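You operate a simulated robot arm through the tools that you are given. There is no shell and no other tool. Be economical: measure what you need, move in short steps, check, and stop when the job is done.

You are at the controls of a simulated robot arm. One attempt, no reset.

## Task
Draw both tank plugs and return them, and the two red plugs on the table, by size.
Fine: the yellow plugs sit in the new tanks; each plug goes in the pocket of the returns box that bears its letter.

Only the result counts: the job must be done as asked and must still hold three seconds after the hand-in. Knocking over, shifting, dropping, spilling or breaking anything else fails it.

## Robot
A 6-joint arm with a two-finger parallel gripper, fixed in place. Base frame: the origin is at the foot of the arm, x ahead of it, y to its left, z up; the work surface is at about z = 0.85. Readings come in m, degrees, newtons and seconds.
Its first joint turns from -166.0 to 166.0 degrees. Payload 3.91 kg.
The tool frame sits at the grasp point between the pads (the TCP): z along the fingers, y along the line on which they close. The tips reach 0.03 m beyond it. The gripper opens to 0.11 m. The fingers are 0.02 m wide and 0.01 m thick; the gripper's body (0.048 by 0.112 m) begins 0.055 m behind the TCP.
Orientation is that of the tool frame in the base frame, as a unit quaternion [x, y, z, w]. With the fingers straight down and closing along the base's y, the tool's x points along the base's -x, its y along +y and its z along -z.

## Interface
- The arm moves only by the tool nudge_tool. Its argument "motion" is one flat list of numbers, 6 for each row, row after row: the shift along the base's x, y, z in units of 25 mm (1.0 is 25 mm), then the turn, a rotation vector about the base's x, y, z in units of 8 degrees (1.0 is 8 degrees). In form: [dx, dy, dz, wx, wy, wz, dx, dy, dz, wx, wy, wz, ...]. A call has 1 to 8 rows; each row shifts and turns the commanded pose from where the row before left it. "claw" is the gripper command, from -1 (fully open) to 1 (shut), values between in proportion, set as the call begins (left out, the last holds). A call with a number of a shift or a turn outside -1 to 1 is refused whole. A row lasts 0.2 s, in which the tool goes at most 0.05 m and 8.6 degrees; a call with a longer step from one row to the next is refused whole, and so is a gripper value outside its range. Where a pose cannot be reached the arm comes as near as it can. A force on the tool above 40 N (or 10 N above the force at the start of the call, whichever is more), or a blocked arm, ends the call early, and 0.2 s more pass. Each finger travels about 0.108 m/s and halts on what it meets, pressing with about 38 N; the grip force reading is that of the motor and also rises with nothing between the fingers. The clock runs only during rows and for 0.2 s after the last one: add rows that do not move to give the fingers time. It gives the time, the measured TCP pose, the force on the tool (base axes), the opening and the grip force at its end, in the units of the frame above (readings bear some noise), with the torque about the TCP (base axes, N m) and any sound that the robot's microphone picked up.
- Cameras (640 x 400 px; columns grow to the right, rows downward): "scene" is fixed at [0.0491, -0.6513, 1.461]; the picture's right is [0.63, -0.78, 0.00], its down [-0.30, -0.24, -0.92] and it looks along [0.72, 0.58, -0.38] (base axes); focal length 341 px, centre (320, 200). "wrist" rides on the gripper at [0.072, 0.017, -0.103] in the tool frame; the picture's right is [-0.23, 0.97, 0.00], its down [-0.76, -0.18, -0.62] and it looks along [-0.61, -0.14, 0.78] (tool axes); focal length 222 px, centre (320, 200). There is no depth. A picture from a camera that has moved, and an enlarged one, comes with that camera's place and axes in the base frame and with its lens.
- grab_frame(camera): a new picture of that camera. No time passes.
- enlarge(camera, box): a new picture of the part [left, top, right, bottom] of that camera's present view, enlarged. No time passes.
- close_job(): hands the job in; it is judged then, once.

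Work in short steps. Places have to be worked out from the pictures, the camera data and where the tool is seen: move nearer, look again, correct. Check each grasp and each placing, and mend what went wrong. You have 120 turns and 84 pictures in all, those below and enlarged ones among them. Open the gripper and draw the arm clear of the work before you hand the job in, unless the task says otherwise; then end with one line.

The tools are called after ">>>" by a JSON object that holds its "op" and its "data". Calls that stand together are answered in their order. nudge_tool: Moves the arm, as the interface text tells. Its arguments: {"type":"object","properties":{"motion":{"type":"array","items":{"type":"number"}},"claw":{"type":"number"}},"required":["motion"]} The other tools are called the same way: grab_frame (camera) takes a picture; enlarge (camera, box) takes an enlarged picture of a part of a camera's view; close_job () hands the job in.

At the start:

```text
t: 0.0
eef_pos: [0.5737, 0.0537, 1.1566]
tool_rot: [-0.001, 1.0, 0.001, 0.0]
force: [0.8, -0.2, 0.5]
moment: [-0.02, 0.0, 0.01]
finger_gap: 0.1099
gripper_force: 0.1
```

scene: 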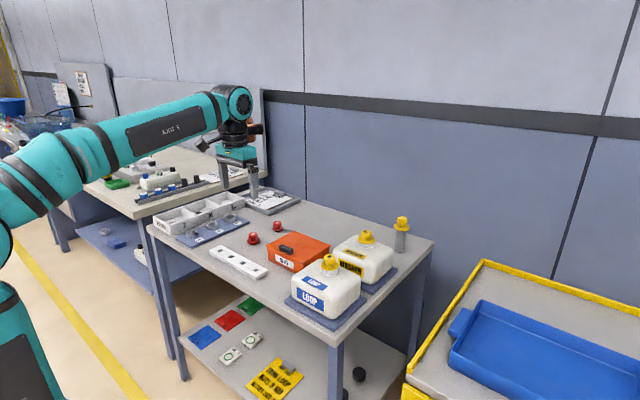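
wrist: 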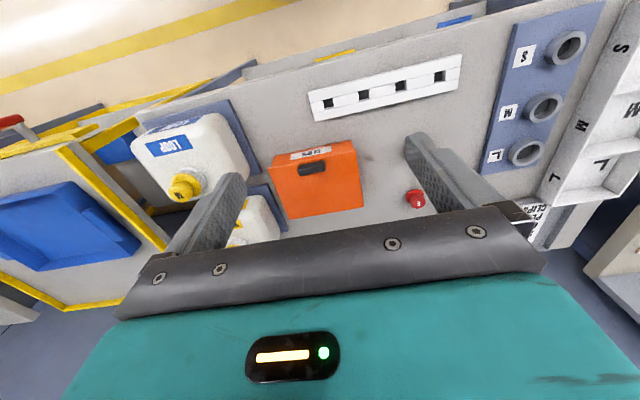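

I begin by enlarging the scene to identify plugs, box pockets and gauges.

>>> {"op": "enlarge", "data": {"camera": "scene", "box": [140, 170, 300, 270]}}

>>> {"op": "enlarge", "data": {"camera": "scene", "box": [260, 200, 440, 340]}}

>>> {"op": "enlarge", "data": {"camera": "wrist", "box": [400, 0, 640, 240]}}

```text
4.00 times, centred on (220, 220) of scene
camera zoom: at [0.0491, -0.6513, 1.461], right [0.63, -0.78, 0.0], down [-0.3, -0.24, -0.92], along [0.72, 0.58, -0.38], focal length 1364 px, centre (720, 120)
```

zoom: 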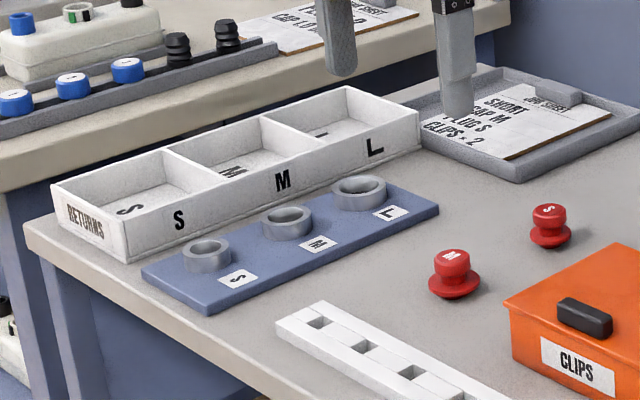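

```text
2.86 times, centred on (350, 270) of scene
camera zoom: at [0.0491, -0.6513, 1.461], right [0.63, -0.78, 0.0], down [-0.3, -0.24, -0.92], along [0.72, 0.58, -0.38], focal length 974 px, centre (234, 0)
```

zoom: 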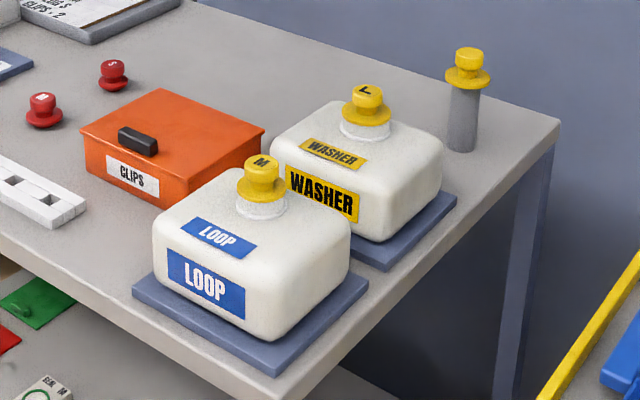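

```text
1.67 times, centred on (520, 120) of wrist
camera zoom: at [0.5006, 0.0703, 1.2607], right [0.23, 0.97, 0.0], down [0.76, -0.18, 0.62], along [0.61, -0.14, -0.78], focal length 370 px, centre (-13, 333)
```

zoom: 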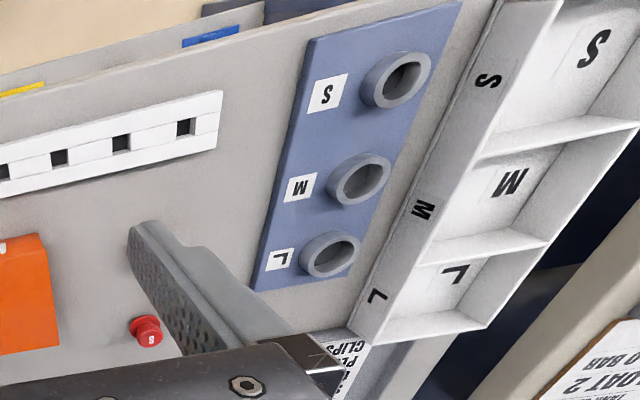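

Letters read: red M, red S, yellow LOOP M, yellow WASHER L. The third yellow on a post is not in a tank, so it stays. I move sideways toward the tanks for a closer look.

>>> {"op": "nudge_tool", "data": {"motion": [0.5, -1, 0, 0, 0, 0, 0.5, -1, 0, 0, 0, 0, 0.5, -1, 0, 0, 0, 0, 0.5, -1, 0, 0, 0, 0, 0, -1, 0, 0, 0, 0, 0, -1, 0, 0, 0, 0, 0, -1, 0, 0, 0, 0, 0, -1, 0, 0, 0, 0]}}

>>> {"op": "grab_frame", "data": {"camera": "wrist"}}

>>> {"op": "grab_frame", "data": {"camera": "scene"}}

```text
t: 1.8
eef_pos: [0.624, -0.1447, 1.1582]
tool_rot: [0.0, 1.0, 0.0, 0.0]
force: [0.1, 0.4, 0.0]
moment: [0.0, -0.02, 0.03]
finger_gap: 0.1102
gripper_force: 0.1
```

```text
78 pictures are left
camera wrist: at [0.5506, -0.1291, 1.2618], right [0.23, 0.97, 0.0], down [0.76, -0.18, 0.62], along [0.61, -0.14, -0.78], focal length 222 px, centre (320, 200)
```

wrist: 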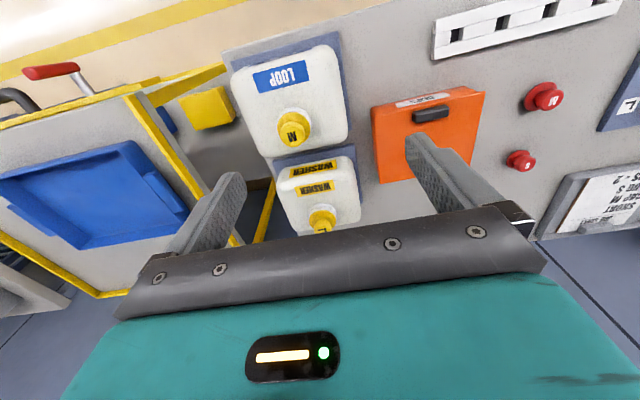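

```text
77 pictures are left
```

scene: 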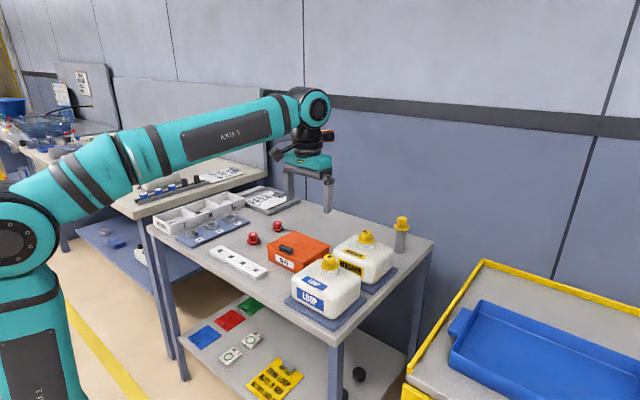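

Estimates: LOOP plug ≈(0.657,-0.197,0.955), WASHER plug ≈(0.842,-0.192,0.957), red M ≈(0.73,0.208), red S ≈(0.857,0.212). I go above red M first.

>>> {"op": "nudge_tool", "data": {"motion": [0.4, 1, 0, 0, 0, 0, 0.4, 1, 0, 0, 0, 0, 0.4, 1, 0, 0, 0, 0, 0.4, 1, 0, 0, 0, 0, 0.4, 1, 0, 0, 0, 0, 0.4, 1, 0, 0, 0, 0, 0.4, 1, 0, 0, 0, 0, 0.4, 1, 0, 0, 0, 0]}}

>>> {"op": "nudge_tool", "data": {"motion": [0.4, 1, -0.5, 0, 0, 0, 0.4, 1, -0.5, 0, 0, 0, 0.4, 1, -1, 0, 0, 0, 0, 1, -1, 0, 0, 0, 0, 1, -1, 0, 0, 0, 0, 1, -1, 0, 0, 0], "claw": -0.2}}

>>> {"op": "grab_frame", "data": {"camera": "wrist"}}

```text
t: 3.6
eef_pos: [0.7038, 0.0541, 1.1577]
tool_rot: [0.0, 1.0, 0.0, -0.001]
force: [-0.5, 0.0, -0.2]
moment: [0.01, 0.0, -0.02]
finger_gap: 0.11
gripper_force: 0.0
```

```text
t: 5.0
eef_pos: [0.7333, 0.2042, 1.0327]
tool_rot: [0.0, 1.0, 0.0, 0.0]
force: [0.1, 0.4, 0.9]
moment: [-0.01, -0.08, -0.01]
finger_gap: 0.0661
gripper_force: 0.0
```

```text
76 pictures are left
camera wrist: at [0.66, 0.2218, 1.1366], right [0.23, 0.97, 0.0], down [0.76, -0.18, 0.62], along [0.61, -0.14, -0.78], focal length 222 px, centre (320, 200)
```

wrist: 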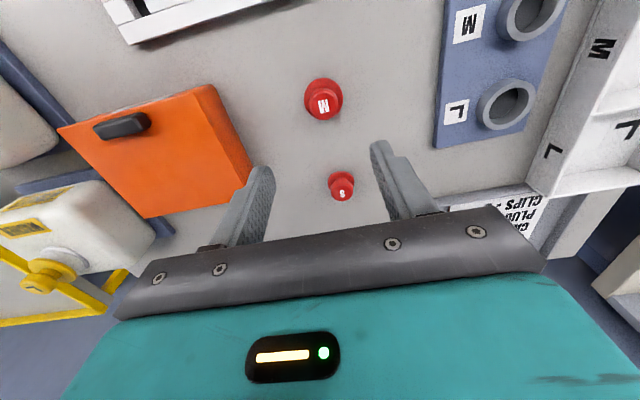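

Red M is at (0.7304, 0.2095), S at (0.850, 0.211). I centre on M and descend most of the way.

>>> {"op": "nudge_tool", "data": {"motion": [-0.12, 0.21, -1, 0, 0, 0, 0, 0, -1, 0, 0, 0, 0, 0, -1, 0, 0, 0, 0, 0, -1, 0, 0, 0, 0, 0, -1, 0, 0, 0]}}

>>> {"op": "grab_frame", "data": {"camera": "wrist"}}

>>> {"op": "enlarge", "data": {"camera": "scene", "box": [210, 190, 310, 260]}}

```text
t: 6.2
eef_pos: [0.7308, 0.2094, 0.9082]
tool_rot: [0.0, 1.0, 0.0, 0.0]
force: [-0.8, 0.0, -0.3]
moment: [-0.04, 0.0, -0.04]
finger_gap: 0.066
gripper_force: 0.0
```

```text
75 pictures are left
camera wrist: at [0.6569, 0.2255, 1.011], right [0.23, 0.97, 0.0], down [0.76, -0.18, 0.62], along [0.61, -0.14, -0.78], focal length 222 px, centre (320, 200)
```

wrist: 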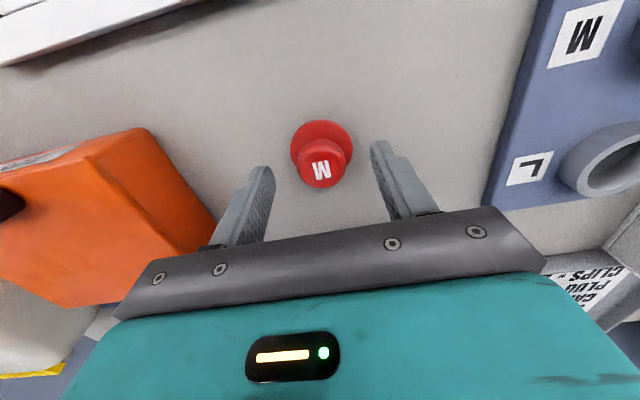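

```text
5.71 times, centred on (260, 225) of scene
camera zoom: at [0.0491, -0.6513, 1.461], right [0.63, -0.78, 0.0], down [-0.3, -0.24, -0.92], along [0.72, 0.58, -0.38], focal length 1948 px, centre (663, 57)
```

zoom: 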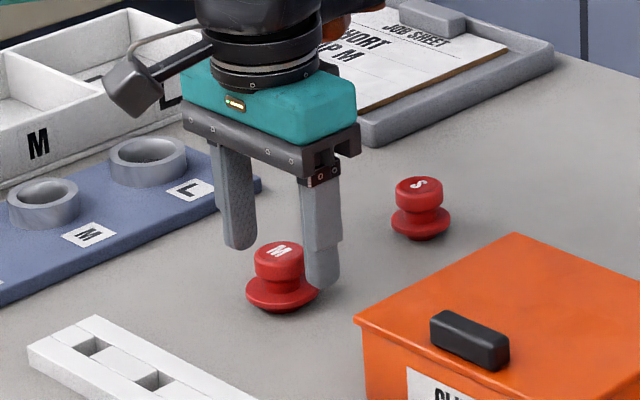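

Fingers straddle the cap, well centred. I go down 17 mm and close.

>>> {"op": "nudge_tool", "data": {"motion": [0, 0, -0.7, 0, 0, 0, 0, 0, 0, 0, 0, 0]}}

>>> {"op": "nudge_tool", "data": {"motion": [0, 0, 0, 0, 0, 0, 0, 0, 0, 0, 0, 0, 0, 0, 0, 0, 0, 0], "claw": 1}}

>>> {"op": "nudge_tool", "data": {"motion": [0, 0, 1, 0, 0, 0, 0, 0, 1, 0, 0, 0, 0, 0, 1, 0, 0, 0, 0, 0, 1, 0, 0, 0]}}

>>> {"op": "grab_frame", "data": {"camera": "wrist"}}

```text
t: 6.8
eef_pos: [0.7294, 0.2089, 0.8901]
tool_rot: [-0.001, 1.0, -0.001, 0.0]
force: [0.2, 0.7, -0.4]
moment: [-0.01, 0.02, 0.02]
finger_gap: 0.0661
gripper_force: 0.0
```

```text
t: 7.6
eef_pos: [0.7303, 0.2093, 0.8913]
tool_rot: [0.0, 1.0, -0.001, 0.0]
force: [-0.2, 0.6, 0.0]
moment: [0.03, 0.01, 0.0]
finger_gap: 0.0429
gripper_force: 38.2
```

```text
t: 8.6
eef_pos: [0.7303, 0.2079, 0.987]
tool_rot: [0.0, 1.0, 0.0, 0.0]
force: [0.8, 0.4, -0.5]
moment: [-0.02, 0.0, 0.02]
finger_gap: 0.043
gripper_force: 37.6
```

```text
73 pictures are left
camera wrist: at [0.6575, 0.2251, 1.0923], right [0.23, 0.97, 0.0], down [0.76, -0.18, 0.62], along [0.61, -0.14, -0.78], focal length 222 px, centre (320, 200)
```

wrist: 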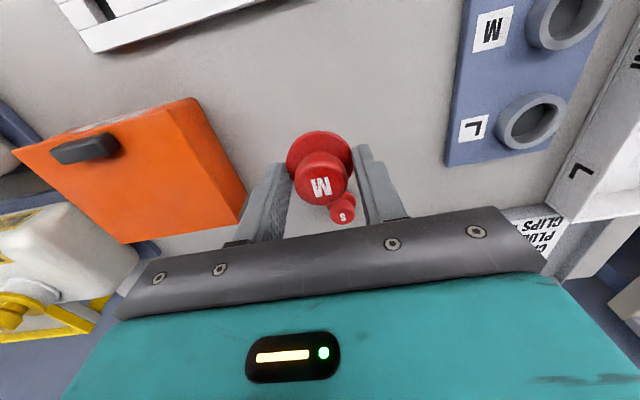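

Held (by its 43 mm flange). I carry it left toward the box's M pocket and look.

>>> {"op": "nudge_tool", "data": {"motion": [0, 1, 0.5, 0, 0, 0, 0, 1, 0.5, 0, 0, 0, 0, 1, 0.5, 0, 0, 0, 0, 1, 0.5, 0, 0, 0, 0, 1, 0, 0, 0, 0, 0, 1, 0, 0, 0, 0, 0, 1, 0, 0, 0, 0, 0, 1, 0, 0, 0, 0]}}

>>> {"op": "nudge_tool", "data": {"motion": [0, 1, 0, 0, 0, 0, 0, 1, 0, 0, 0, 0, 0, 1, 0, 0, 0, 0, 0, 1, 0, 0, 0, 0, 0, 1, 0, 0, 0, 0, 0, 1, 0, 0, 0, 0]}}

>>> {"op": "grab_frame", "data": {"camera": "wrist"}}

>>> {"op": "grab_frame", "data": {"camera": "scene"}}

```text
t: 10.4
eef_pos: [0.7301, 0.4091, 1.0388]
tool_rot: [0.0, 1.0, 0.0, 0.0]
force: [-0.7, -0.3, -0.8]
moment: [0.01, 0.0, 0.01]
finger_gap: 0.0428
gripper_force: 37.7
```

```text
t: 11.8
eef_pos: [0.7302, 0.5592, 1.0396]
tool_rot: [0.0, 1.0, 0.0, 0.0]
force: [0.4, -0.6, 0.0]
moment: [0.07, 0.0, 0.02]
finger_gap: 0.0428
gripper_force: 38.4
```

```text
72 pictures are left
camera wrist: at [0.6579, 0.576, 1.1439], right [0.23, 0.97, 0.0], down [0.76, -0.18, 0.62], along [0.61, -0.14, -0.78], focal length 222 px, centre (320, 200)
```

wrist: 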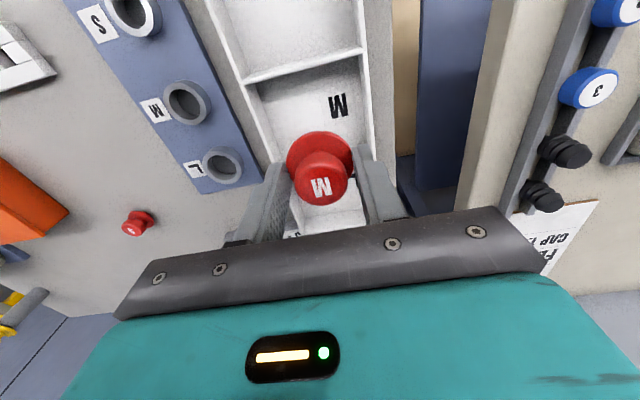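

```text
71 pictures are left
```

scene: 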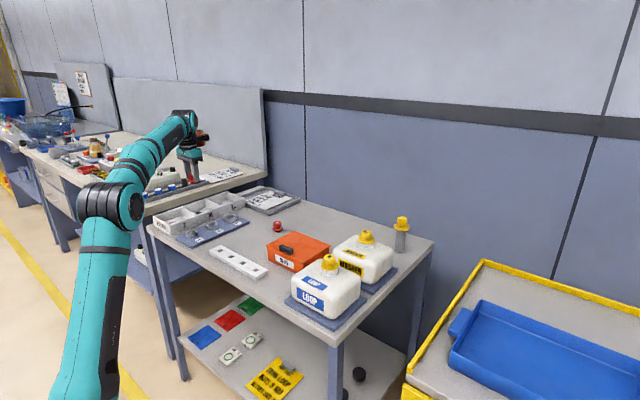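

Pocket M spans about x 0.686–0.797, y 0.492–0.608 with rim ≈0.90. I place red M at (0.715, 0.552), leaving room for the second M.

>>> {"op": "nudge_tool", "data": {"motion": [-0.6, -0.3, 0, 0, 0, 0, 0, 0, -1, 0, 0, 0, 0, 0, -1, 0, 0, 0, 0, 0, -1, 0, 0, 0, 0, 0, -1, 0, 0, 0, 0, 0, -1, 0, 0, 0, 0, 0, -0.5, 0, 0, 0]}}

>>> {"op": "grab_frame", "data": {"camera": "wrist"}}

```text
t: 13.4
eef_pos: [0.7158, 0.5522, 0.9006]
tool_rot: [0.0, 1.0, 0.0, 0.0]
force: [-0.6, 0.5, 0.8]
moment: [0.02, 0.01, 0.01]
finger_gap: 0.0431
gripper_force: 38.6
```

```text
70 pictures are left
camera wrist: at [0.6415, 0.5684, 1.0051], right [0.23, 0.97, 0.0], down [0.76, -0.18, 0.62], along [0.61, -0.14, -0.78], focal length 222 px, centre (320, 200)
```

wrist: 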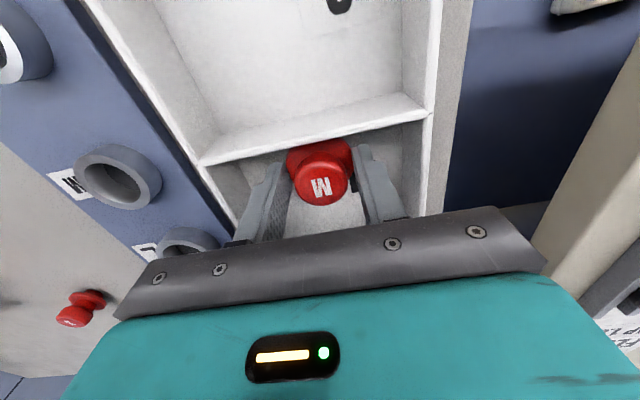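

The plug is inside the pocket with room around. I lower 4 mm more and open moderately.

>>> {"op": "nudge_tool", "data": {"motion": [0, 0, -0.16, 0, 0, 0]}}

>>> {"op": "nudge_tool", "data": {"motion": [0, 0, 0, 0, 0, 0, 0, 0, 0, 0, 0, 0], "claw": -0.2}}

>>> {"op": "nudge_tool", "data": {"motion": [0, 0, 1, 0, 0, 0, 0, 0, 1, 0, 0, 0, 0, 0, 1, 0, 0, 0, 0, 0, 1, 0, 0, 0, 0, 0, 1, 0, 0, 0]}}

>>> {"op": "grab_frame", "data": {"camera": "wrist"}}

```text
t: 13.8
eef_pos: [0.7152, 0.5506, 0.8969]
tool_rot: [0.0, 1.0, 0.0, 0.0]
force: [0.3, 0.4, -0.4]
moment: [0.01, 0.0, 0.01]
finger_gap: 0.043
gripper_force: 38.2
```

```text
t: 14.4
eef_pos: [0.7139, 0.5511, 0.898]
tool_rot: [0.001, 1.0, 0.0, 0.001]
force: [-0.7, -0.9, -0.3]
moment: [-0.03, 0.01, 0.01]
finger_gap: 0.0658
gripper_force: 0.0
```

```text
t: 15.6
eef_pos: [0.7155, 0.5517, 1.0225]
tool_rot: [0.0, 1.0, 0.001, 0.0]
force: [-0.3, -0.3, -1.1]
moment: [0.0, 0.0, -0.02]
finger_gap: 0.066
gripper_force: 0.2
```

```text
69 pictures are left
camera wrist: at [0.6428, 0.5685, 1.1262], right [0.23, 0.97, 0.0], down [0.76, -0.18, 0.62], along [0.61, -0.14, -0.78], focal length 222 px, centre (320, 200)
```

wrist: 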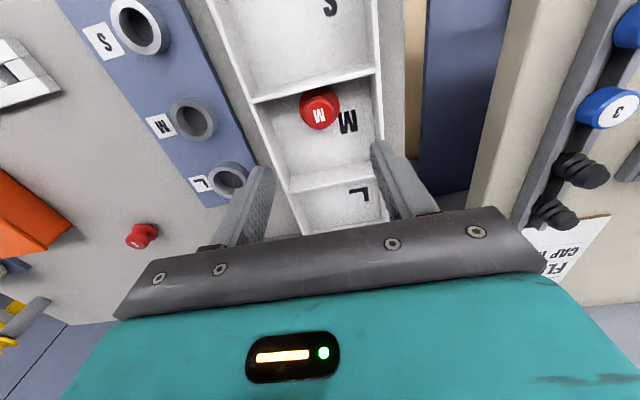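

Red M sits upright in M. Now I travel above red S.

>>> {"op": "nudge_tool", "data": {"motion": [0.3, -1, 0, 0, 0, 0, 0.3, -1, 0, 0, 0, 0, 0.3, -1, 0, 0, 0, 0, 0.3, -1, 0, 0, 0, 0, 0.3, -1, 0, 0, 0, 0, 0.3, -1, 0, 0, 0, 0, 0.3, -1, 0, 0, 0, 0, 0.3, -1, 0, 0, 0, 0]}}

>>> {"op": "nudge_tool", "data": {"motion": [0.5, -1, -0.5, 0, 0, 0, 0.5, -1, -0.5, 0, 0, 0, 0.5, -1, -0.5, 0, 0, 0, 0.5, -1, -0.5, 0, 0, 0, 0.5, -1, -0.5, 0, 0, 0, 0.5, -0.64, -0.5, 0, 0, 0]}}

>>> {"op": "grab_frame", "data": {"camera": "wrist"}}

```text
t: 17.4
eef_pos: [0.7756, 0.3528, 1.0232]
tool_rot: [0.0, 1.0, 0.0, 0.0]
force: [-0.2, 0.9, -0.5]
moment: [-0.07, 0.01, 0.03]
finger_gap: 0.0661
gripper_force: 0.1
```

```text
t: 18.8
eef_pos: [0.8497, 0.2093, 0.9483]
tool_rot: [-0.001, 1.0, 0.0, 0.0]
force: [0.7, 0.3, 1.0]
moment: [-0.01, -0.03, -0.01]
finger_gap: 0.0661
gripper_force: 0.1
```

```text
68 pictures are left
camera wrist: at [0.7765, 0.2267, 1.0516], right [0.23, 0.97, 0.0], down [0.76, -0.18, 0.62], along [0.61, -0.14, -0.78], focal length 222 px, centre (320, 200)
```

wrist: 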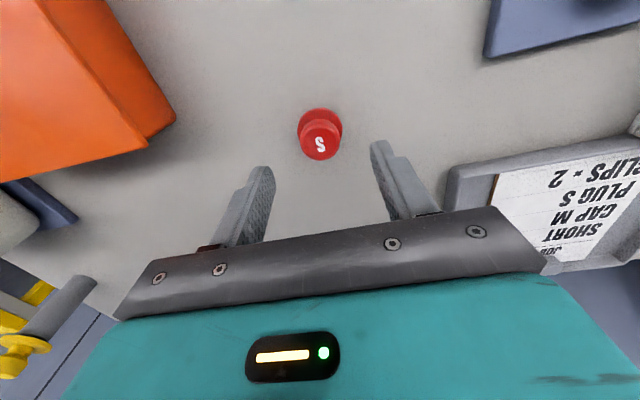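

S centred within 3 mm; descend and grip.

>>> {"op": "nudge_tool", "data": {"motion": [0.12, 0, -1, 0, 0, 0, 0, 0, -1, 0, 0, 0, 0, 0, -0.3, 0, 0, 0, 0, 0, 0, 0, 0, 0]}}

>>> {"op": "nudge_tool", "data": {"motion": [0, 0, 0, 0, 0, 0, 0, 0, 0, 0, 0, 0, 0, 0, 0, 0, 0, 0], "claw": 1}}

>>> {"op": "nudge_tool", "data": {"motion": [0, 0, 1, 0, 0, 0, 0, 0, 1, 0, 0, 0, 0, 0, 1, 0, 0, 0, 0, 0, 1, 0, 0, 0, 0, 0, 1, 0, 0, 0, 0, 0, 1, 0, 0, 0]}}

>>> {"op": "grab_frame", "data": {"camera": "wrist"}}

```text
t: 19.8
eef_pos: [0.8549, 0.2098, 0.8896]
tool_rot: [0.001, 1.0, 0.0, 0.0]
force: [0.0, 0.0, 0.1]
moment: [-0.01, 0.01, -0.01]
finger_gap: 0.0658
gripper_force: 0.1
```

```text
t: 20.6
eef_pos: [0.8544, 0.2107, 0.8907]
tool_rot: [0.0, 1.0, 0.0, 0.0]
force: [0.9, 0.0, 0.0]
moment: [0.03, -0.02, -0.02]
finger_gap: 0.0355
gripper_force: 37.6
```

```text
t: 22.0
eef_pos: [0.8543, 0.211, 1.0382]
tool_rot: [0.0, 1.0, 0.001, 0.0]
force: [0.2, -0.7, 0.1]
moment: [-0.03, 0.01, -0.01]
finger_gap: 0.0354
gripper_force: 38.4
```

```text
67 pictures are left
camera wrist: at [0.7801, 0.2279, 1.1427], right [0.23, 0.97, 0.0], down [0.76, -0.18, 0.62], along [0.61, -0.14, -0.78], focal length 222 px, centre (320, 200)
```

wrist: 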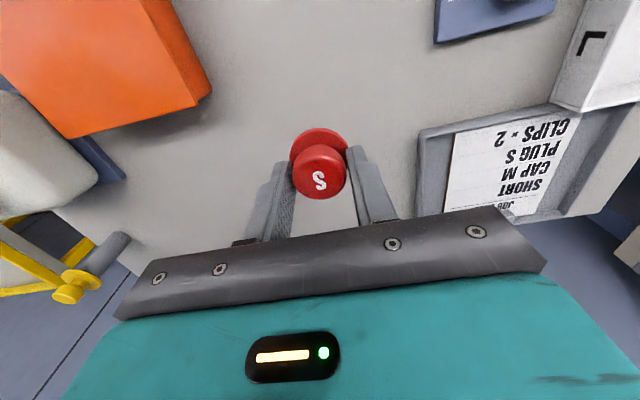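

Held. Now to the S pocket at about (0.63, 0.551).

>>> {"op": "nudge_tool", "data": {"motion": [-0.64, 0.97, 0, 0, 0, 0, -0.64, 0.97, 0, 0, 0, 0, -0.64, 0.97, 0, 0, 0, 0, -0.64, 0.97, 0, 0, 0, 0, -0.64, 0.97, 0, 0, 0, 0, -0.64, 0.97, 0, 0, 0, 0, -0.64, 0.97, 0, 0, 0, 0, -0.64, 0.97, 0, 0, 0, 0]}}

>>> {"op": "nudge_tool", "data": {"motion": [-0.64, 0.97, 0, 0, 0, 0, -0.64, 0.97, 0, 0, 0, 0, -0.64, 0.97, 0, 0, 0, 0, -0.64, 0.97, 0, 0, 0, 0, -0.64, 0.97, 0, 0, 0, 0, -0.64, 0.97, 0, 0, 0, 0]}}

>>> {"op": "grab_frame", "data": {"camera": "wrist"}}

```text
t: 23.8
eef_pos: [0.7269, 0.404, 1.0387]
tool_rot: [0.0, 1.0, 0.0, 0.0]
force: [0.3, -0.3, -1.1]
moment: [0.01, 0.03, 0.01]
finger_gap: 0.0353
gripper_force: 37.8
```

```text
t: 25.2
eef_pos: [0.6312, 0.5492, 1.0391]
tool_rot: [0.0, 1.0, 0.0, 0.0]
force: [-0.8, -0.9, -0.9]
moment: [0.02, 0.05, 0.0]
finger_gap: 0.0356
gripper_force: 37.6
```

```text
66 pictures are left
camera wrist: at [0.5583, 0.5654, 1.1433], right [0.23, 0.97, 0.0], down [0.76, -0.18, 0.62], along [0.61, -0.14, -0.78], focal length 222 px, centre (320, 200)
```

wrist: 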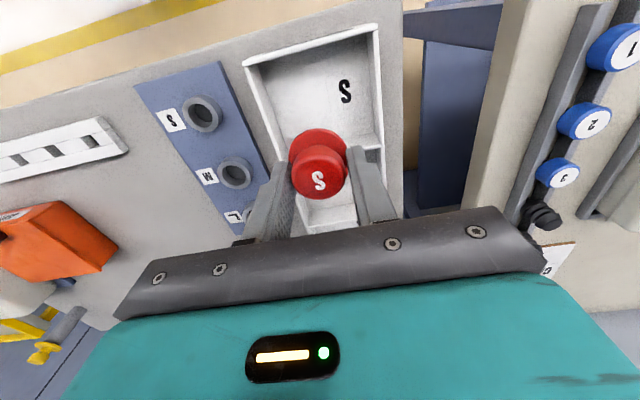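

Over the S pocket centre. Descend to 0.897, release, retreat.

>>> {"op": "nudge_tool", "data": {"motion": [0, 0, -1, 0, 0, 0, 0, 0, -1, 0, 0, 0, 0, 0, -1, 0, 0, 0, 0, 0, -1, 0, 0, 0, 0, 0, -1, 0, 0, 0, 0, 0, -0.68, 0, 0, 0, 0, 0, 0, 0, 0, 0]}}

>>> {"op": "nudge_tool", "data": {"motion": [0, 0, 0, 0, 0, 0, 0, 0, 0, 0, 0, 0], "claw": -0.2}}

>>> {"op": "nudge_tool", "data": {"motion": [0, 0, 1, 0, 0, 0, 0, 0, 1, 0, 0, 0, 0, 0, 1, 0, 0, 0, 0, 0, 1, 0, 0, 0, 0, 0, 1, 0, 0, 0, 0, 0, 1, 0, 0, 0, 0, 0, 1, 0, 0, 0, 0, 0, 1, 0, 0, 0]}}

>>> {"op": "grab_frame", "data": {"camera": "wrist"}}

```text
t: 26.8
eef_pos: [0.6296, 0.5498, 0.8978]
tool_rot: [0.0, 1.0, -0.001, 0.0]
force: [0.5, -0.4, 0.0]
moment: [-0.02, -0.01, 0.0]
finger_gap: 0.0357
gripper_force: 37.5
```

```text
t: 27.4
eef_pos: [0.6287, 0.5499, 0.8967]
tool_rot: [0.001, 1.0, 0.0, 0.0]
force: [1.1, 0.1, 0.4]
moment: [0.03, 0.01, 0.0]
finger_gap: 0.0657
gripper_force: 0.1
```

```text
t: 29.2
eef_pos: [0.6312, 0.5499, 1.0992]
tool_rot: [0.0, 1.0, 0.0, 0.0]
force: [0.1, 0.1, -0.3]
moment: [0.0, 0.02, 0.0]
finger_gap: 0.066
gripper_force: 0.1
```

```text
65 pictures are left
camera wrist: at [0.5573, 0.5675, 1.203], right [0.23, 0.97, 0.0], down [0.76, -0.18, 0.62], along [0.61, -0.14, -0.78], focal length 222 px, centre (320, 200)
```

wrist: 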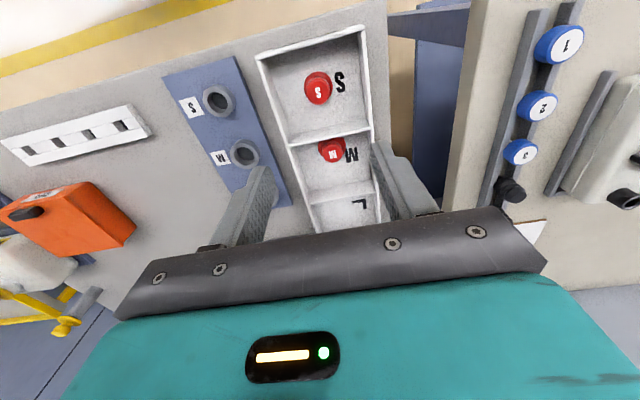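

Both reds placed. Now over to the LOOP tank, at height 1.10.

>>> {"op": "nudge_tool", "data": {"motion": [0, -1, 0, 0, 0, 0, 0, -1, 0, 0, 0, 0, 0, -1, 0, 0, 0, 0, 0, -1, 0, 0, 0, 0, 0, -1, 0, 0, 0, 0, 0, -1, 0, 0, 0, 0, 0, -1, 0, 0, 0, 0, 0, -1, 0, 0, 0, 0]}}

>>> {"op": "nudge_tool", "data": {"motion": [0, -1, 0, 0, 0, 0, 0, -1, 0, 0, 0, 0, 0, -1, 0, 0, 0, 0, 0, -1, 0, 0, 0, 0, 0, -1, 0, 0, 0, 0, 0, -1, 0, 0, 0, 0, 0, -1, 0, 0, 0, 0, 0, -1, 0, 0, 0, 0]}}

>>> {"op": "nudge_tool", "data": {"motion": [0.2, -1, 0, 0, 0, 0, 0.2, -1, 0, 0, 0, 0, 0.2, -1, 0, 0, 0, 0, 0.2, -1, 0, 0, 0, 0, 0.2, -1, 0, 0, 0, 0, 0, -1, 0, 0, 0, 0, 0, -1, 0, 0, 0, 0, 0, -1, 0, 0, 0, 0]}}

>>> {"op": "nudge_tool", "data": {"motion": [0, -1, 0, 0, 0, 0, 0, -1, 0, 0, 0, 0, 0, -1, 0, 0, 0, 0, 0, -1, 0, 0, 0, 0, 0, -1, 0, 0, 0, 0, 0, -0.9, 0, 0, 0, 0]}}

>>> {"op": "grab_frame", "data": {"camera": "wrist"}}

```text
t: 31.0
eef_pos: [0.6303, 0.3489, 1.0997]
tool_rot: [-0.001, 1.0, 0.0, 0.0]
force: [-0.5, 0.0, -0.3]
moment: [-0.01, 0.04, -0.01]
finger_gap: 0.0659
gripper_force: 0.0
```

```text
t: 32.8
eef_pos: [0.6305, 0.1501, 1.0979]
tool_rot: [0.001, 1.0, 0.0, -0.001]
force: [-0.3, 0.5, -0.6]
moment: [-0.01, 0.02, -0.02]
finger_gap: 0.066
gripper_force: 0.1
```

```text
t: 34.6
eef_pos: [0.6558, -0.049, 1.0989]
tool_rot: [0.0, 1.0, 0.001, -0.001]
force: [-0.1, 0.3, 0.1]
moment: [-0.04, 0.0, -0.02]
finger_gap: 0.0661
gripper_force: 0.1
```

```text
t: 36.0
eef_pos: [0.6537, -0.1981, 1.1005]
tool_rot: [0.0, 1.0, 0.0, 0.0]
force: [0.6, 0.2, -0.5]
moment: [-0.01, 0.04, 0.01]
finger_gap: 0.0661
gripper_force: 0.0
```

```text
64 pictures are left
camera wrist: at [0.5804, -0.1822, 1.2034], right [0.23, 0.97, 0.0], down [0.76, -0.18, 0.62], along [0.61, -0.14, -0.78], focal length 222 px, centre (320, 200)
```

wrist: 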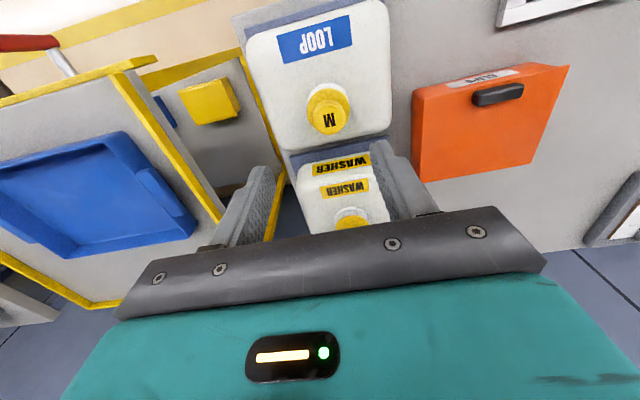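

LOOP plug ≈(0.660,-0.190). Centre and descend to 1.04 for a refined view.

>>> {"op": "nudge_tool", "data": {"motion": [0.24, 0.32, -1, 0, 0, 0, 0, 0, -1, 0, 0, 0, 0, 0, -0.4, 0, 0, 0]}}

>>> {"op": "grab_frame", "data": {"camera": "wrist"}}

>>> {"op": "enlarge", "data": {"camera": "scene", "box": [285, 220, 405, 300]}}

```text
t: 36.8
eef_pos: [0.6616, -0.1891, 1.0388]
tool_rot: [0.0, 1.0, 0.0, 0.001]
force: [0.2, -0.3, 1.1]
moment: [-0.01, 0.02, 0.01]
finger_gap: 0.0661
gripper_force: 0.1
```

```text
63 pictures are left
camera wrist: at [0.5879, -0.1728, 1.1427], right [0.23, 0.97, 0.0], down [0.76, -0.18, 0.62], along [0.61, -0.14, -0.78], focal length 222 px, centre (320, 200)
```

wrist: 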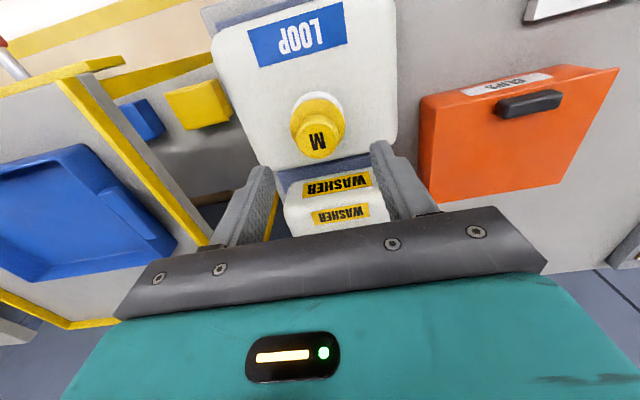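

```text
5.00 times, centred on (345, 260) of scene
camera zoom: at [0.0491, -0.6513, 1.461], right [0.63, -0.78, 0.0], down [-0.3, -0.24, -0.92], along [0.72, 0.58, -0.38], focal length 1704 px, centre (195, -100)
```

zoom: 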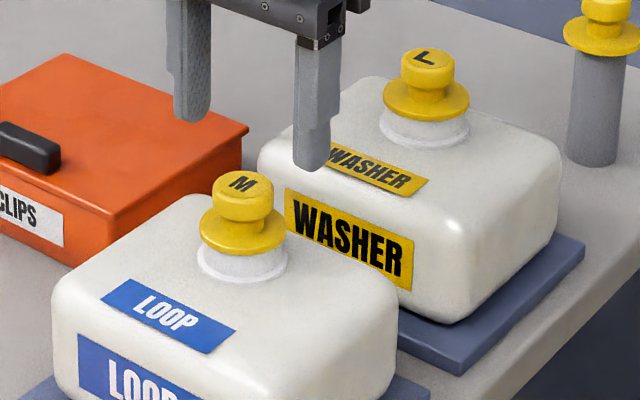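

LOOP cap top ≈(0.660,-0.191,0.973). I descend to 0.995 and check tip height relative to the flange.

>>> {"op": "nudge_tool", "data": {"motion": [-0.06, -0.08, -1, 0, 0, 0, 0, 0, -0.76, 0, 0, 0, 0, 0, 0, 0, 0, 0]}}

>>> {"op": "enlarge", "data": {"camera": "wrist", "box": [220, 80, 420, 220]}}

>>> {"op": "enlarge", "data": {"camera": "scene", "box": [300, 230, 372, 275]}}

```text
t: 37.6
eef_pos: [0.6576, -0.1899, 0.9936]
tool_rot: [0.0, 1.0, 0.0, 0.0]
force: [-0.8, 0.1, -0.3]
moment: [0.01, -0.01, 0.0]
finger_gap: 0.0659
gripper_force: 0.0
```

```text
2.86 times, centred on (320, 150) of wrist
camera zoom: at [0.585, -0.1738, 1.0974], right [0.23, 0.97, 0.0], down [0.76, -0.18, 0.62], along [0.61, -0.14, -0.78], focal length 635 px, centre (320, 343)
```

zoom: 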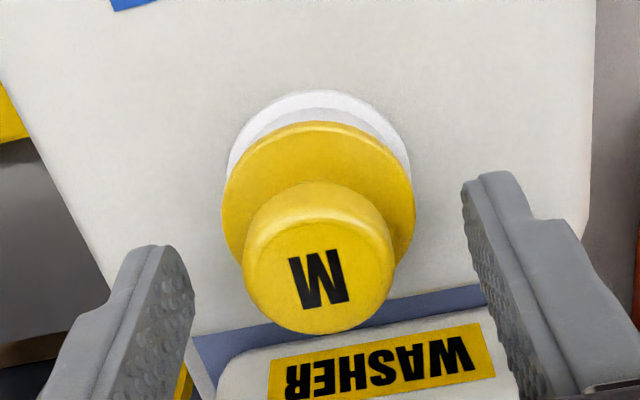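

```text
8.89 times, centred on (336, 252) of scene
camera zoom: at [0.0491, -0.6513, 1.461], right [0.63, -0.78, 0.0], down [-0.3, -0.24, -0.92], along [0.72, 0.58, -0.38], focal length 3030 px, centre (178, -267)
```

zoom: 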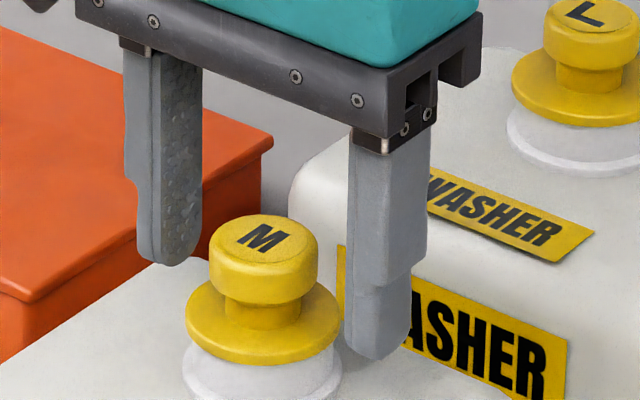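

Tips are just above the flange, around cap/neck, centred. Close here.

>>> {"op": "nudge_tool", "data": {"motion": [0, 0, 0, 0, 0, 0, 0, 0, 0, 0, 0, 0, 0, 0, 0, 0, 0, 0], "claw": 1}}

>>> {"op": "enlarge", "data": {"camera": "scene", "box": [300, 230, 372, 275]}}

```text
t: 38.4
eef_pos: [0.6587, -0.1905, 0.9934]
tool_rot: [0.0, 1.0, 0.0, 0.0]
force: [0.2, 1.5, 1.0]
moment: [0.02, 0.05, -0.01]
finger_gap: 0.0274
gripper_force: 37.8
```

```text
8.89 times, centred on (336, 252) of scene
camera zoom: at [0.0491, -0.6513, 1.461], right [0.63, -0.78, 0.0], down [-0.3, -0.24, -0.92], along [0.72, 0.58, -0.38], focal length 3030 px, centre (178, -267)
```

zoom: 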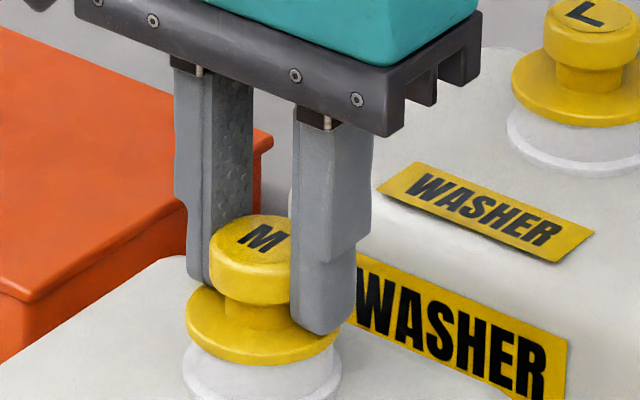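

Cap gripped at 27 mm. I draw up in small steps, watching the force.

>>> {"op": "nudge_tool", "data": {"motion": [0, 0, 0.1, 0, 0, 0, 0, 0, 0.1, 0, 0, 0]}}

```text
t: 39.0
eef_pos: [0.6594, -0.1926, 1.0006]
tool_rot: [0.0, 1.0, 0.0, 0.0]
force: [0.1, -0.1, 0.7]
moment: [-0.01, -0.01, -0.03]
finger_gap: 0.0273
gripper_force: 37.9
```

Negligible force; I check whether the plug came along or the fingers slid.

>>> {"op": "nudge_tool", "data": {"motion": [0, 0, 0.2, 0, 0, 0, 0, 0, 0.2, 0, 0, 0]}}

>>> {"op": "enlarge", "data": {"camera": "scene", "box": [290, 220, 380, 290]}}

```text
t: 39.6
eef_pos: [0.6581, -0.1918, 1.0096]
tool_rot: [0.0, 1.0, 0.0, 0.001]
force: [-0.7, 0.1, 0.3]
moment: [0.02, 0.0, -0.06]
finger_gap: 0.0274
gripper_force: 38.0
```

```text
5.71 times, centred on (335, 255) of scene
camera zoom: at [0.0491, -0.6513, 1.461], right [0.63, -0.78, 0.0], down [-0.3, -0.24, -0.92], along [0.72, 0.58, -0.38], focal length 1948 px, centre (234, -114)
```

zoom: 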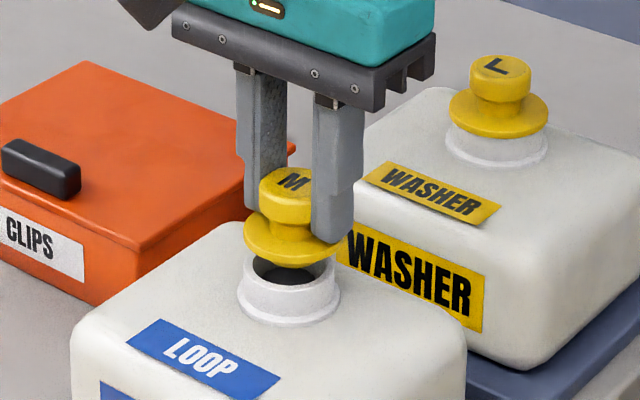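

The plug came out cleanly. I raise and view its underside.

>>> {"op": "nudge_tool", "data": {"motion": [0, 0, 1, 0, 0, 0, 0, 0, 1, 0, 0, 0, 0, 0, 1, 0, 0, 0, 0, 0, 1, 0, 0, 0]}}

>>> {"op": "enlarge", "data": {"camera": "scene", "box": [285, 180, 385, 290]}}

```text
t: 40.6
eef_pos: [0.6583, -0.1914, 1.1092]
tool_rot: [0.0, 1.0, 0.0, 0.0]
force: [1.6, -0.7, 0.2]
moment: [0.0, 0.02, 0.02]
finger_gap: 0.0275
gripper_force: 37.7
```

```text
3.64 times, centred on (335, 235) of scene
camera zoom: at [0.0491, -0.6513, 1.461], right [0.63, -0.78, 0.0], down [-0.3, -0.24, -0.92], along [0.72, 0.58, -0.38], focal length 1240 px, centre (266, 73)
```

zoom: 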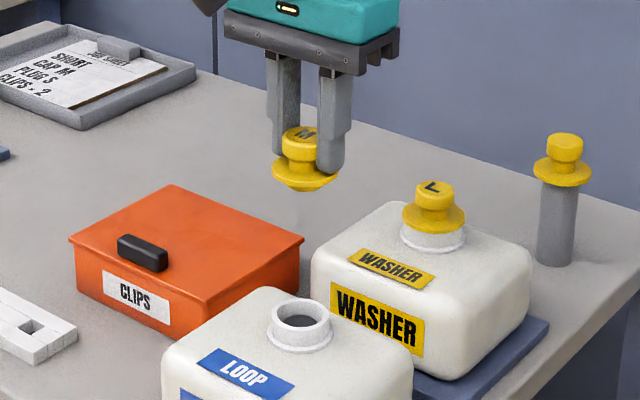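

Carry to the M pocket at (0.766, 0.551).

>>> {"op": "nudge_tool", "data": {"motion": [0.14, 1, 0, 0, 0, 0, 0.14, 1, 0, 0, 0, 0, 0.14, 1, 0, 0, 0, 0, 0.14, 1, 0, 0, 0, 0, 0.14, 1, 0, 0, 0, 0, 0.14, 1, 0, 0, 0, 0, 0.14, 1, 0, 0, 0, 0, 0.14, 1, 0, 0, 0, 0]}}

>>> {"op": "nudge_tool", "data": {"motion": [0.14, 1, 0, 0, 0, 0, 0.14, 1, 0, 0, 0, 0, 0.14, 1, 0, 0, 0, 0, 0.14, 1, 0, 0, 0, 0, 0.14, 1, 0, 0, 0, 0, 0.14, 1, 0, 0, 0, 0, 0.14, 1, 0, 0, 0, 0, 0.14, 1, 0, 0, 0, 0]}}

>>> {"op": "nudge_tool", "data": {"motion": [0.14, 1, 0, 0, 0, 0, 0.14, 1, 0, 0, 0, 0, 0.14, 1, 0, 0, 0, 0, 0.14, 1, 0, 0, 0, 0, 0.14, 1, 0, 0, 0, 0, 0.14, 1, 0, 0, 0, 0, 0.14, 1, 0, 0, 0, 0, 0.14, 1, 0, 0, 0, 0]}}

>>> {"op": "nudge_tool", "data": {"motion": [0.16, 1, 0, 0, 0, 0, 0.16, 1, 0, 0, 0, 0, 0.16, 1, -1, 0, 0, 0, 0.16, 1, -1, 0, 0, 0, 0.16, 1, -1, 0, 0, 0, 0.16, 0.7, -1, 0, 0, 0]}}

>>> {"op": "grab_frame", "data": {"camera": "wrist"}}

```text
t: 42.4
eef_pos: [0.6865, 0.0084, 1.1101]
tool_rot: [0.0, 1.0, 0.0, 0.0]
force: [0.8, 0.1, 0.0]
moment: [0.03, 0.01, 0.02]
finger_gap: 0.0272
gripper_force: 38.7
```

```text
t: 44.2
eef_pos: [0.7151, 0.2086, 1.1093]
tool_rot: [0.0, 1.0, 0.0, 0.0]
force: [-1.0, 0.1, 0.6]
moment: [0.01, -0.02, 0.02]
finger_gap: 0.0273
gripper_force: 37.9
```

```text
t: 46.0
eef_pos: [0.7444, 0.4056, 1.1118]
tool_rot: [0.0, 1.0, 0.0, 0.0]
force: [-0.6, 0.5, 1.2]
moment: [0.04, -0.03, -0.05]
finger_gap: 0.0275
gripper_force: 37.9
```

```text
t: 47.4
eef_pos: [0.7687, 0.5511, 1.0119]
tool_rot: [0.0, 1.0, 0.0, 0.0]
force: [-0.8, -0.2, 1.1]
moment: [0.04, -0.04, 0.0]
finger_gap: 0.0274
gripper_force: 38.3
```

```text
56 pictures are left
camera wrist: at [0.6952, 0.5672, 1.1155], right [0.23, 0.97, 0.0], down [0.76, -0.18, 0.62], along [0.61, -0.14, -0.78], focal length 222 px, centre (320, 200)
```

wrist: 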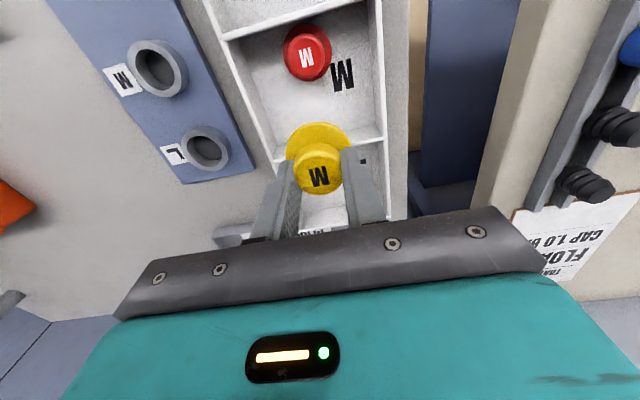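

Target centre between red plug and divider is x≈0.764. Shift −4 mm and descend partly.

>>> {"op": "nudge_tool", "data": {"motion": [-0.18, 0, 0, 0, 0, 0, 0, 0, -1, 0, 0, 0, 0, 0, -1, 0, 0, 0, 0, 0, -1, 0, 0, 0, 0, 0, -0.7, 0, 0, 0, 0, 0, 0, 0, 0, 0]}}

>>> {"op": "grab_frame", "data": {"camera": "wrist"}}

>>> {"op": "enlarge", "data": {"camera": "scene", "box": [150, 170, 260, 240]}}

```text
t: 48.8
eef_pos: [0.7631, 0.5502, 0.9163]
tool_rot: [0.0, 1.0, 0.0, 0.0]
force: [-0.6, -0.1, 0.8]
moment: [-0.02, -0.01, 0.01]
finger_gap: 0.0271
gripper_force: 38.5
```

```text
55 pictures are left
camera wrist: at [0.6895, 0.5664, 1.0198], right [0.23, 0.97, 0.0], down [0.76, -0.18, 0.62], along [0.61, -0.14, -0.78], focal length 222 px, centre (320, 200)
```

wrist: 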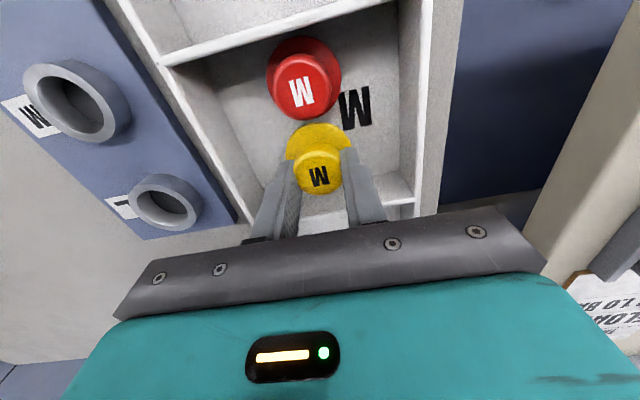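

```text
5.71 times, centred on (205, 205) of scene
camera zoom: at [0.0491, -0.6513, 1.461], right [0.63, -0.78, 0.0], down [-0.3, -0.24, -0.92], along [0.72, 0.58, -0.38], focal length 1948 px, centre (977, 171)
```

zoom: 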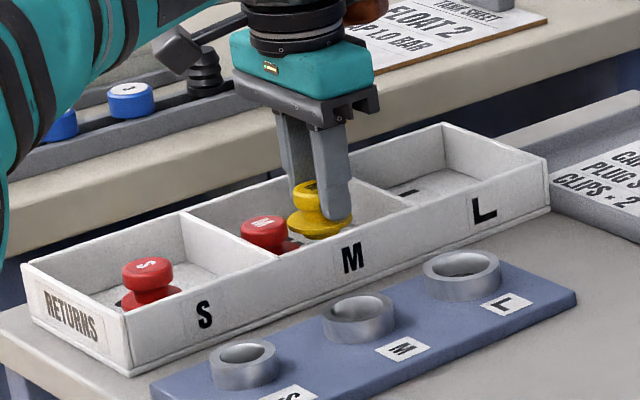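

Clear of neighbours. I lower another 14 mm, watching force for contact.

>>> {"op": "nudge_tool", "data": {"motion": [0, 0, -0.28, 0, 0, 0, 0, 0, -0.28, 0, 0, 0, 0, 0, 0, 0, 0, 0]}}

>>> {"op": "enlarge", "data": {"camera": "wrist", "box": [220, 30, 420, 230]}}

```text
t: 49.6
eef_pos: [0.7632, 0.5503, 0.9028]
tool_rot: [0.0, 1.0, 0.001, 0.0]
force: [0.3, -0.7, 2.9]
moment: [-0.09, 0.02, 0.05]
finger_gap: 0.0273
gripper_force: 37.9
```

```text
2.00 times, centred on (320, 130) of wrist
camera zoom: at [0.69, 0.5664, 1.006], right [0.23, 0.97, 0.0], down [0.76, -0.18, 0.62], along [0.61, -0.14, -0.78], focal length 444 px, centre (320, 340)
```

zoom: 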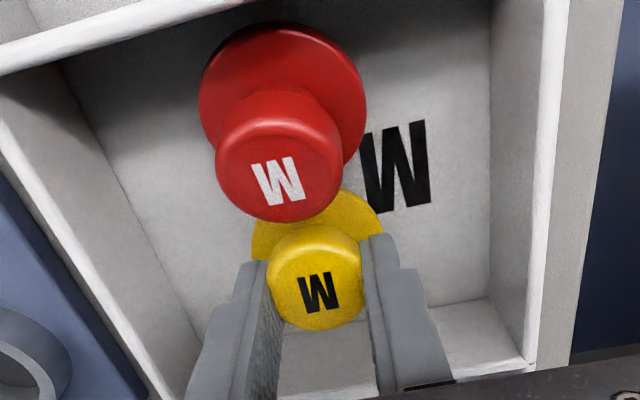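

Slight contact force 2.9 N; lower 2.5 mm more to confirm it's seated.

>>> {"op": "nudge_tool", "data": {"motion": [0, 0, -0.1, 0, 0, 0, 0, 0, 0, 0, 0, 0]}}

```text
t: 50.2
eef_pos: [0.7631, 0.5489, 0.9004]
tool_rot: [-0.001, 1.0, 0.0, 0.0]
force: [1.4, 0.9, 13.7]
moment: [0.14, -0.04, 0.0]
finger_gap: 0.0276
gripper_force: 38.3
```

Seated on the floor (13.7 N). Back off 2 mm, open, and retreat.

>>> {"op": "nudge_tool", "data": {"motion": [0, 0, 0.08, 0, 0, 0, 0, 0, 0, 0, 0, 0]}}

>>> {"op": "nudge_tool", "data": {"motion": [0, 0, 0, 0, 0, 0, 0, 0, 0, 0, 0, 0], "claw": -0.2}}

>>> {"op": "nudge_tool", "data": {"motion": [0, 0, 1, 0, 0, 0, 0, 0, 1, 0, 0, 0, 0, 0, 1, 0, 0, 0, 0, 0, 1, 0, 0, 0, 0, 0, 1, 0, 0, 0, 0, 0, 1, 0, 0, 0, 0, 0, 1, 0, 0, 0, 0, 0, 1, 0, 0, 0]}}

>>> {"op": "grab_frame", "data": {"camera": "wrist"}}

```text
t: 50.8
eef_pos: [0.7624, 0.5504, 0.9011]
tool_rot: [0.0, 1.0, 0.0, -0.001]
force: [0.5, -0.8, -0.1]
moment: [0.01, 0.01, 0.01]
finger_gap: 0.0275
gripper_force: 38.4
```

```text
t: 51.4
eef_pos: [0.764, 0.5499, 0.9012]
tool_rot: [0.0, 1.0, 0.0, 0.0]
force: [0.0, -0.2, 0.4]
moment: [0.06, 0.0, 0.01]
finger_gap: 0.0657
gripper_force: 0.1
```

```text
t: 53.2
eef_pos: [0.7635, 0.552, 1.1038]
tool_rot: [0.0, 1.0, -0.001, -0.001]
force: [0.4, 0.6, 1.1]
moment: [-0.02, -0.01, -0.05]
finger_gap: 0.0658
gripper_force: 0.0
```

```text
52 pictures are left
camera wrist: at [0.6909, 0.5675, 1.207], right [0.23, 0.97, 0.0], down [0.76, -0.18, 0.62], along [0.61, -0.14, -0.78], focal length 222 px, centre (320, 200)
```

wrist: 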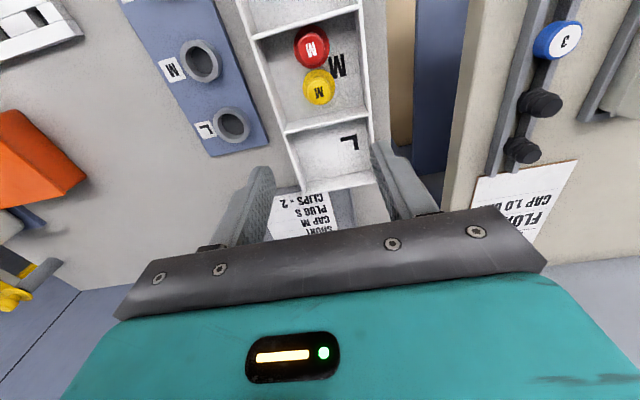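

Both M plugs sit in M. The L pocket centre ≈(0.85,0.55) is near the reach limit, so I test reach there now, empty-handed.

>>> {"op": "nudge_tool", "data": {"motion": [1, 0, -1, 0, 0, 0, 1, 0, -1, 0, 0, 0, 1, 0, -1, 0, 0, 0, 0.4, 0, -1, 0, 0, 0, 0, 0, 0, 0, 0, 0]}}

```text
t: 54.4
eef_pos: [0.8483, 0.5533, 1.0012]
tool_rot: [0.0, 1.0, 0.001, -0.001]
force: [-0.9, 0.1, 0.2]
moment: [0.02, 0.01, -0.04]
finger_gap: 0.0659
gripper_force: 0.1
```

Reachable at z 1.0. Test lower, still above the rim.

>>> {"op": "nudge_tool", "data": {"motion": [0, 0, -1, 0, 0, 0, 0, 0, -1, 0, 0, 0, 0, 0, 0, 0, 0, 0]}}

>>> {"op": "grab_frame", "data": {"camera": "wrist"}}

```text
t: 55.2
eef_pos: [0.849, 0.5517, 0.9534]
tool_rot: [0.0, 1.0, 0.0, -0.001]
force: [-0.3, 0.1, 1.0]
moment: [-0.01, -0.01, 0.0]
finger_gap: 0.066
gripper_force: 0.0
```

```text
51 pictures are left
camera wrist: at [0.7758, 0.5673, 1.0566], right [0.23, 0.97, 0.0], down [0.76, -0.18, 0.62], along [0.61, -0.14, -0.78], focal length 222 px, centre (320, 200)
```

wrist: 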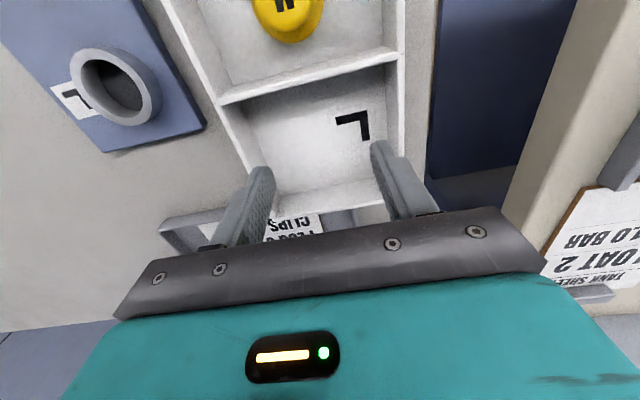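

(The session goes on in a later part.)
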